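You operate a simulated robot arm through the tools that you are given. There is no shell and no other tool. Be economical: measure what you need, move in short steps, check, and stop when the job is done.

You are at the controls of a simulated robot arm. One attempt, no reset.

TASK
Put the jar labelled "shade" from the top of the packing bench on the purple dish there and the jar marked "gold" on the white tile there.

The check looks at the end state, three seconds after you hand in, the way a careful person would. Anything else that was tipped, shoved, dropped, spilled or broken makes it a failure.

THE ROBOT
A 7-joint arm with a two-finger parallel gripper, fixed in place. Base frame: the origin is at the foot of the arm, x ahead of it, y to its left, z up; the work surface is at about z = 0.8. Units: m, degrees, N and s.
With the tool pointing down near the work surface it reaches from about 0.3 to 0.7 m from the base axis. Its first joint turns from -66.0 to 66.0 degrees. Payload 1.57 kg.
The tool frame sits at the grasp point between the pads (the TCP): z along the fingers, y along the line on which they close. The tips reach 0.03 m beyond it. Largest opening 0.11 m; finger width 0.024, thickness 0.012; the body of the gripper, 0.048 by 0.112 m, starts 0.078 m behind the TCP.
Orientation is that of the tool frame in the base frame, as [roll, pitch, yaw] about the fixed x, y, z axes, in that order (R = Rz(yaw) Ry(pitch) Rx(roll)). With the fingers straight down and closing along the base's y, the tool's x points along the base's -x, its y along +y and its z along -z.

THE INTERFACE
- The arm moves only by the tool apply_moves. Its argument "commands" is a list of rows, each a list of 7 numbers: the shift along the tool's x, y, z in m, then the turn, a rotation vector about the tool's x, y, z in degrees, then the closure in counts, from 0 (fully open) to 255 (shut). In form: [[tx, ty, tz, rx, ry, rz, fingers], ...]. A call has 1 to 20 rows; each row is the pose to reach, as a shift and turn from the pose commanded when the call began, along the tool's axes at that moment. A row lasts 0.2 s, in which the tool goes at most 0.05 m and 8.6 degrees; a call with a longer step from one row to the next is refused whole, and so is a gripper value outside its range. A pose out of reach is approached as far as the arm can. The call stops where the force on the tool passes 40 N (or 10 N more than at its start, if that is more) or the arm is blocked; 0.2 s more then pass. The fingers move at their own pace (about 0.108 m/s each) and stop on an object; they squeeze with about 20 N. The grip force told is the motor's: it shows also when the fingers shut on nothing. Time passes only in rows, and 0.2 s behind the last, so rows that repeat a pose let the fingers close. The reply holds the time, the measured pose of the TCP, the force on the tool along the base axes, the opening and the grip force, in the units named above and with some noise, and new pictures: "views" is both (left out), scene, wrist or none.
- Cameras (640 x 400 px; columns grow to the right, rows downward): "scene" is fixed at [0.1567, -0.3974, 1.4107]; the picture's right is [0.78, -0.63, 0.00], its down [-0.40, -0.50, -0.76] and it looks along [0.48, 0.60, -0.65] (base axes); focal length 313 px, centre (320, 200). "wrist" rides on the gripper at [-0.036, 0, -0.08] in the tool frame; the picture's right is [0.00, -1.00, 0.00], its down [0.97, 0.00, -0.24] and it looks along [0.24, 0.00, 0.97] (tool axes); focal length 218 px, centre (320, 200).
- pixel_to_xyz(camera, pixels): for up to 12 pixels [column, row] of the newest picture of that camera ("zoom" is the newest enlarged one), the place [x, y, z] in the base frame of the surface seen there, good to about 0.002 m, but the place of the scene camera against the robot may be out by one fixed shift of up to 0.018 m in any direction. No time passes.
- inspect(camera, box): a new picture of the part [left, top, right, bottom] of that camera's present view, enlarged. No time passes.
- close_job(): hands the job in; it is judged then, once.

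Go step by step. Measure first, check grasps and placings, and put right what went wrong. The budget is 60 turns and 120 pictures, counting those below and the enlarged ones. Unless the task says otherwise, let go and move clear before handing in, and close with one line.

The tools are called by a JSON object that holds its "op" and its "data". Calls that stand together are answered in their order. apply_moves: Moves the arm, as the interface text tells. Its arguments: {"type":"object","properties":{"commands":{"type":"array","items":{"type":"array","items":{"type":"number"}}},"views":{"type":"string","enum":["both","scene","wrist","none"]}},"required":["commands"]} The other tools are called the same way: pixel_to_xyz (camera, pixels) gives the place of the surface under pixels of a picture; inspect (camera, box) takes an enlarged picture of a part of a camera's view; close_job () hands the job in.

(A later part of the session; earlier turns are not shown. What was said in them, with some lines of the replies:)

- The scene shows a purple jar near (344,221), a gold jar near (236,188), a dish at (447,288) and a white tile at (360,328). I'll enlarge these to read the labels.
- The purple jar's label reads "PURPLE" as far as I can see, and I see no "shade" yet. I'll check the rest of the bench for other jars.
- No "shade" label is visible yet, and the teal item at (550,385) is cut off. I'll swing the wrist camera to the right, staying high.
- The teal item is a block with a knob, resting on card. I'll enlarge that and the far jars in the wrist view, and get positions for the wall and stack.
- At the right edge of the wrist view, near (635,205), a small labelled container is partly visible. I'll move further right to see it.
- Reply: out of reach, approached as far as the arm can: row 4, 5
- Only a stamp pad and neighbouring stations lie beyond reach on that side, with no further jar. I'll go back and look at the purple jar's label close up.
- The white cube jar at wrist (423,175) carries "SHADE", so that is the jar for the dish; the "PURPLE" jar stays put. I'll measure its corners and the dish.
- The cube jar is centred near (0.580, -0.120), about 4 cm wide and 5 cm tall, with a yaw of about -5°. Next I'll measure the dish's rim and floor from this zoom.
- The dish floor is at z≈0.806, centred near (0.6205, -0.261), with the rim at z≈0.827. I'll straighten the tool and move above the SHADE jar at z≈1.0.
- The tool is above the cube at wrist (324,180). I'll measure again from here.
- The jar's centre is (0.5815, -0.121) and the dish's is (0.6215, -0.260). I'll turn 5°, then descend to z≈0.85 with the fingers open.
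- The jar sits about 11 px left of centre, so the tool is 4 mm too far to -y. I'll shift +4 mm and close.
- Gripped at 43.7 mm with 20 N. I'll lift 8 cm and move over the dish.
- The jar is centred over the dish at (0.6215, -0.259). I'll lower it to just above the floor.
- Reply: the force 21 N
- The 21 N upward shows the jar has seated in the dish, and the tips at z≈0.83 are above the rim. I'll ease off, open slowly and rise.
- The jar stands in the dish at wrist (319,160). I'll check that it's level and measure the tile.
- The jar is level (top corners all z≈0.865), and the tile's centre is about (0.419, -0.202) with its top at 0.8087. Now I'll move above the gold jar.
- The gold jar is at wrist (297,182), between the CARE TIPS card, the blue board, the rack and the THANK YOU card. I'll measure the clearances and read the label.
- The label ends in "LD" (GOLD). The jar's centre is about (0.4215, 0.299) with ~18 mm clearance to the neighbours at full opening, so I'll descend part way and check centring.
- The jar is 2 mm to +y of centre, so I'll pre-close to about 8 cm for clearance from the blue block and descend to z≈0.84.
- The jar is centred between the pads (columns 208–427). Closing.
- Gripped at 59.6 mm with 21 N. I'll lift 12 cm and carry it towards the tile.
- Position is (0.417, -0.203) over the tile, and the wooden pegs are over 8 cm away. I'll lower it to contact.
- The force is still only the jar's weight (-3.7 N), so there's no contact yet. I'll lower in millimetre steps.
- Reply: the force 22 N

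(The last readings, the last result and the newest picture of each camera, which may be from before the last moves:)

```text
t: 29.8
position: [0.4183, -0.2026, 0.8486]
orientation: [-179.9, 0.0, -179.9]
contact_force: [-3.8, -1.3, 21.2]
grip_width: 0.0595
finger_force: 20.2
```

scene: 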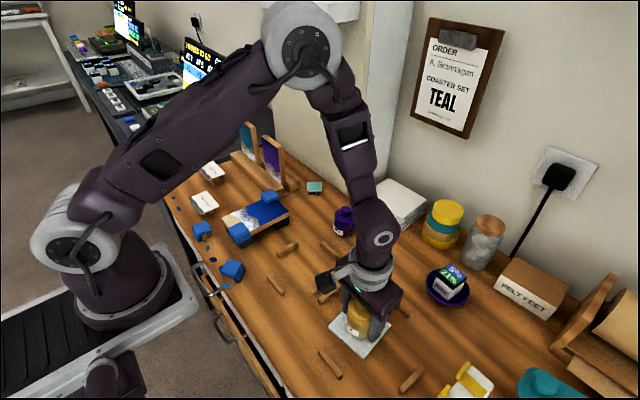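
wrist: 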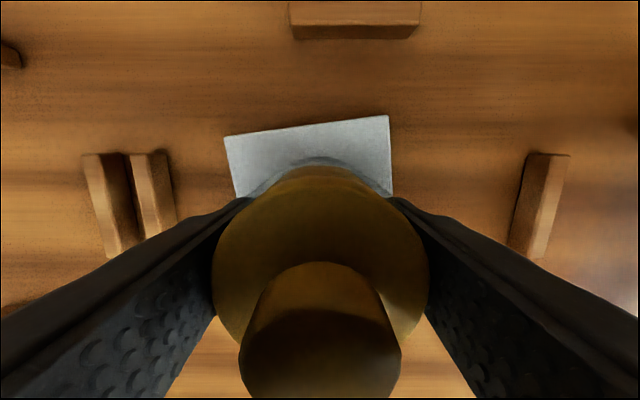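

Contact at 21 N, so the jar is on the tile. I'll ease off 1 mm, open, and rise.

{"op": "apply_moves", "data": {"commands": [[0, 0, -0.001, 0, 0, 0, 255], [0, 0, -0.001, 0, 0, 0, 110], [0, 0, -0.001, 0, 0, 0, 80], [0, 0, -0.001, 0, 0, 0, 60], [0, 0, -0.001, 0, 0, 0, 60], [0, 0, -0.03, 0, 0, 0, 60], [0, 0, -0.07, 0, 0, 0, 60], [0, 0, -0.11, 0, 0, 0, 60], [0, 0, -0.15, 0, 0, 0, 60], [0.0, 0.04, -0.18, 0, 0, 0, 0], [0.0, 0.08, -0.18, 0, 0, 0, 0]]}}

```text
t: 32.2
position: [0.4192, -0.1211, 1.0279]
orientation: [179.9, -0.2, -180.0]
contact_force: [-0.2, 0.4, -0.2]
grip_width: 0.1098
finger_force: 0.1
```

scene: 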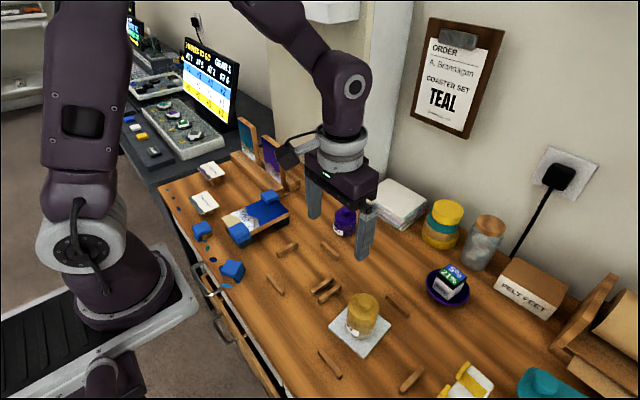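
wrist: 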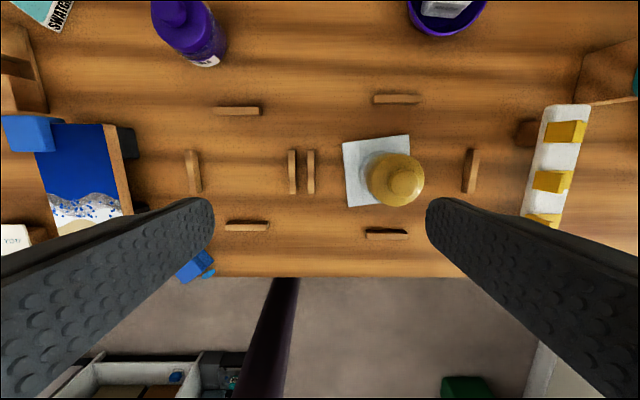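

The gold jar is on the tile at scene (362,316) and the SHADE jar is in the dish at (448,285). One enlarged look to confirm both.

{"op": "inspect", "data": {"camera": "scene", "box": [310, 240, 500, 370]}}

{"op": "inspect", "data": {"camera": "scene", "box": [150, 110, 330, 290]}}

```text
3.08 times, centred on (405, 305) of scene
```

zoom: 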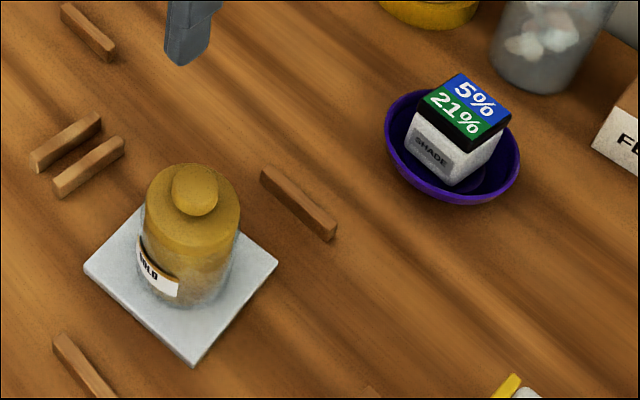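

```text
2.22 times, centred on (240, 200) of scene
```

zoom: 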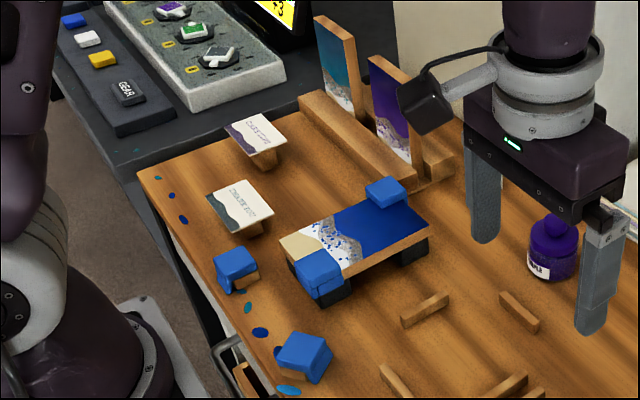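

Both jars stand upright where they belong, nothing else has moved, and the arm is clear. I'm handing in.

{"op": "close_job", "data": {}}

```text
The job is handed in.
```

The "SHADE" jar is standing in the purple dish and the "GOLD" jar on the white tile; both are upright and released, and nothing else looked disturbed in the last pictures.
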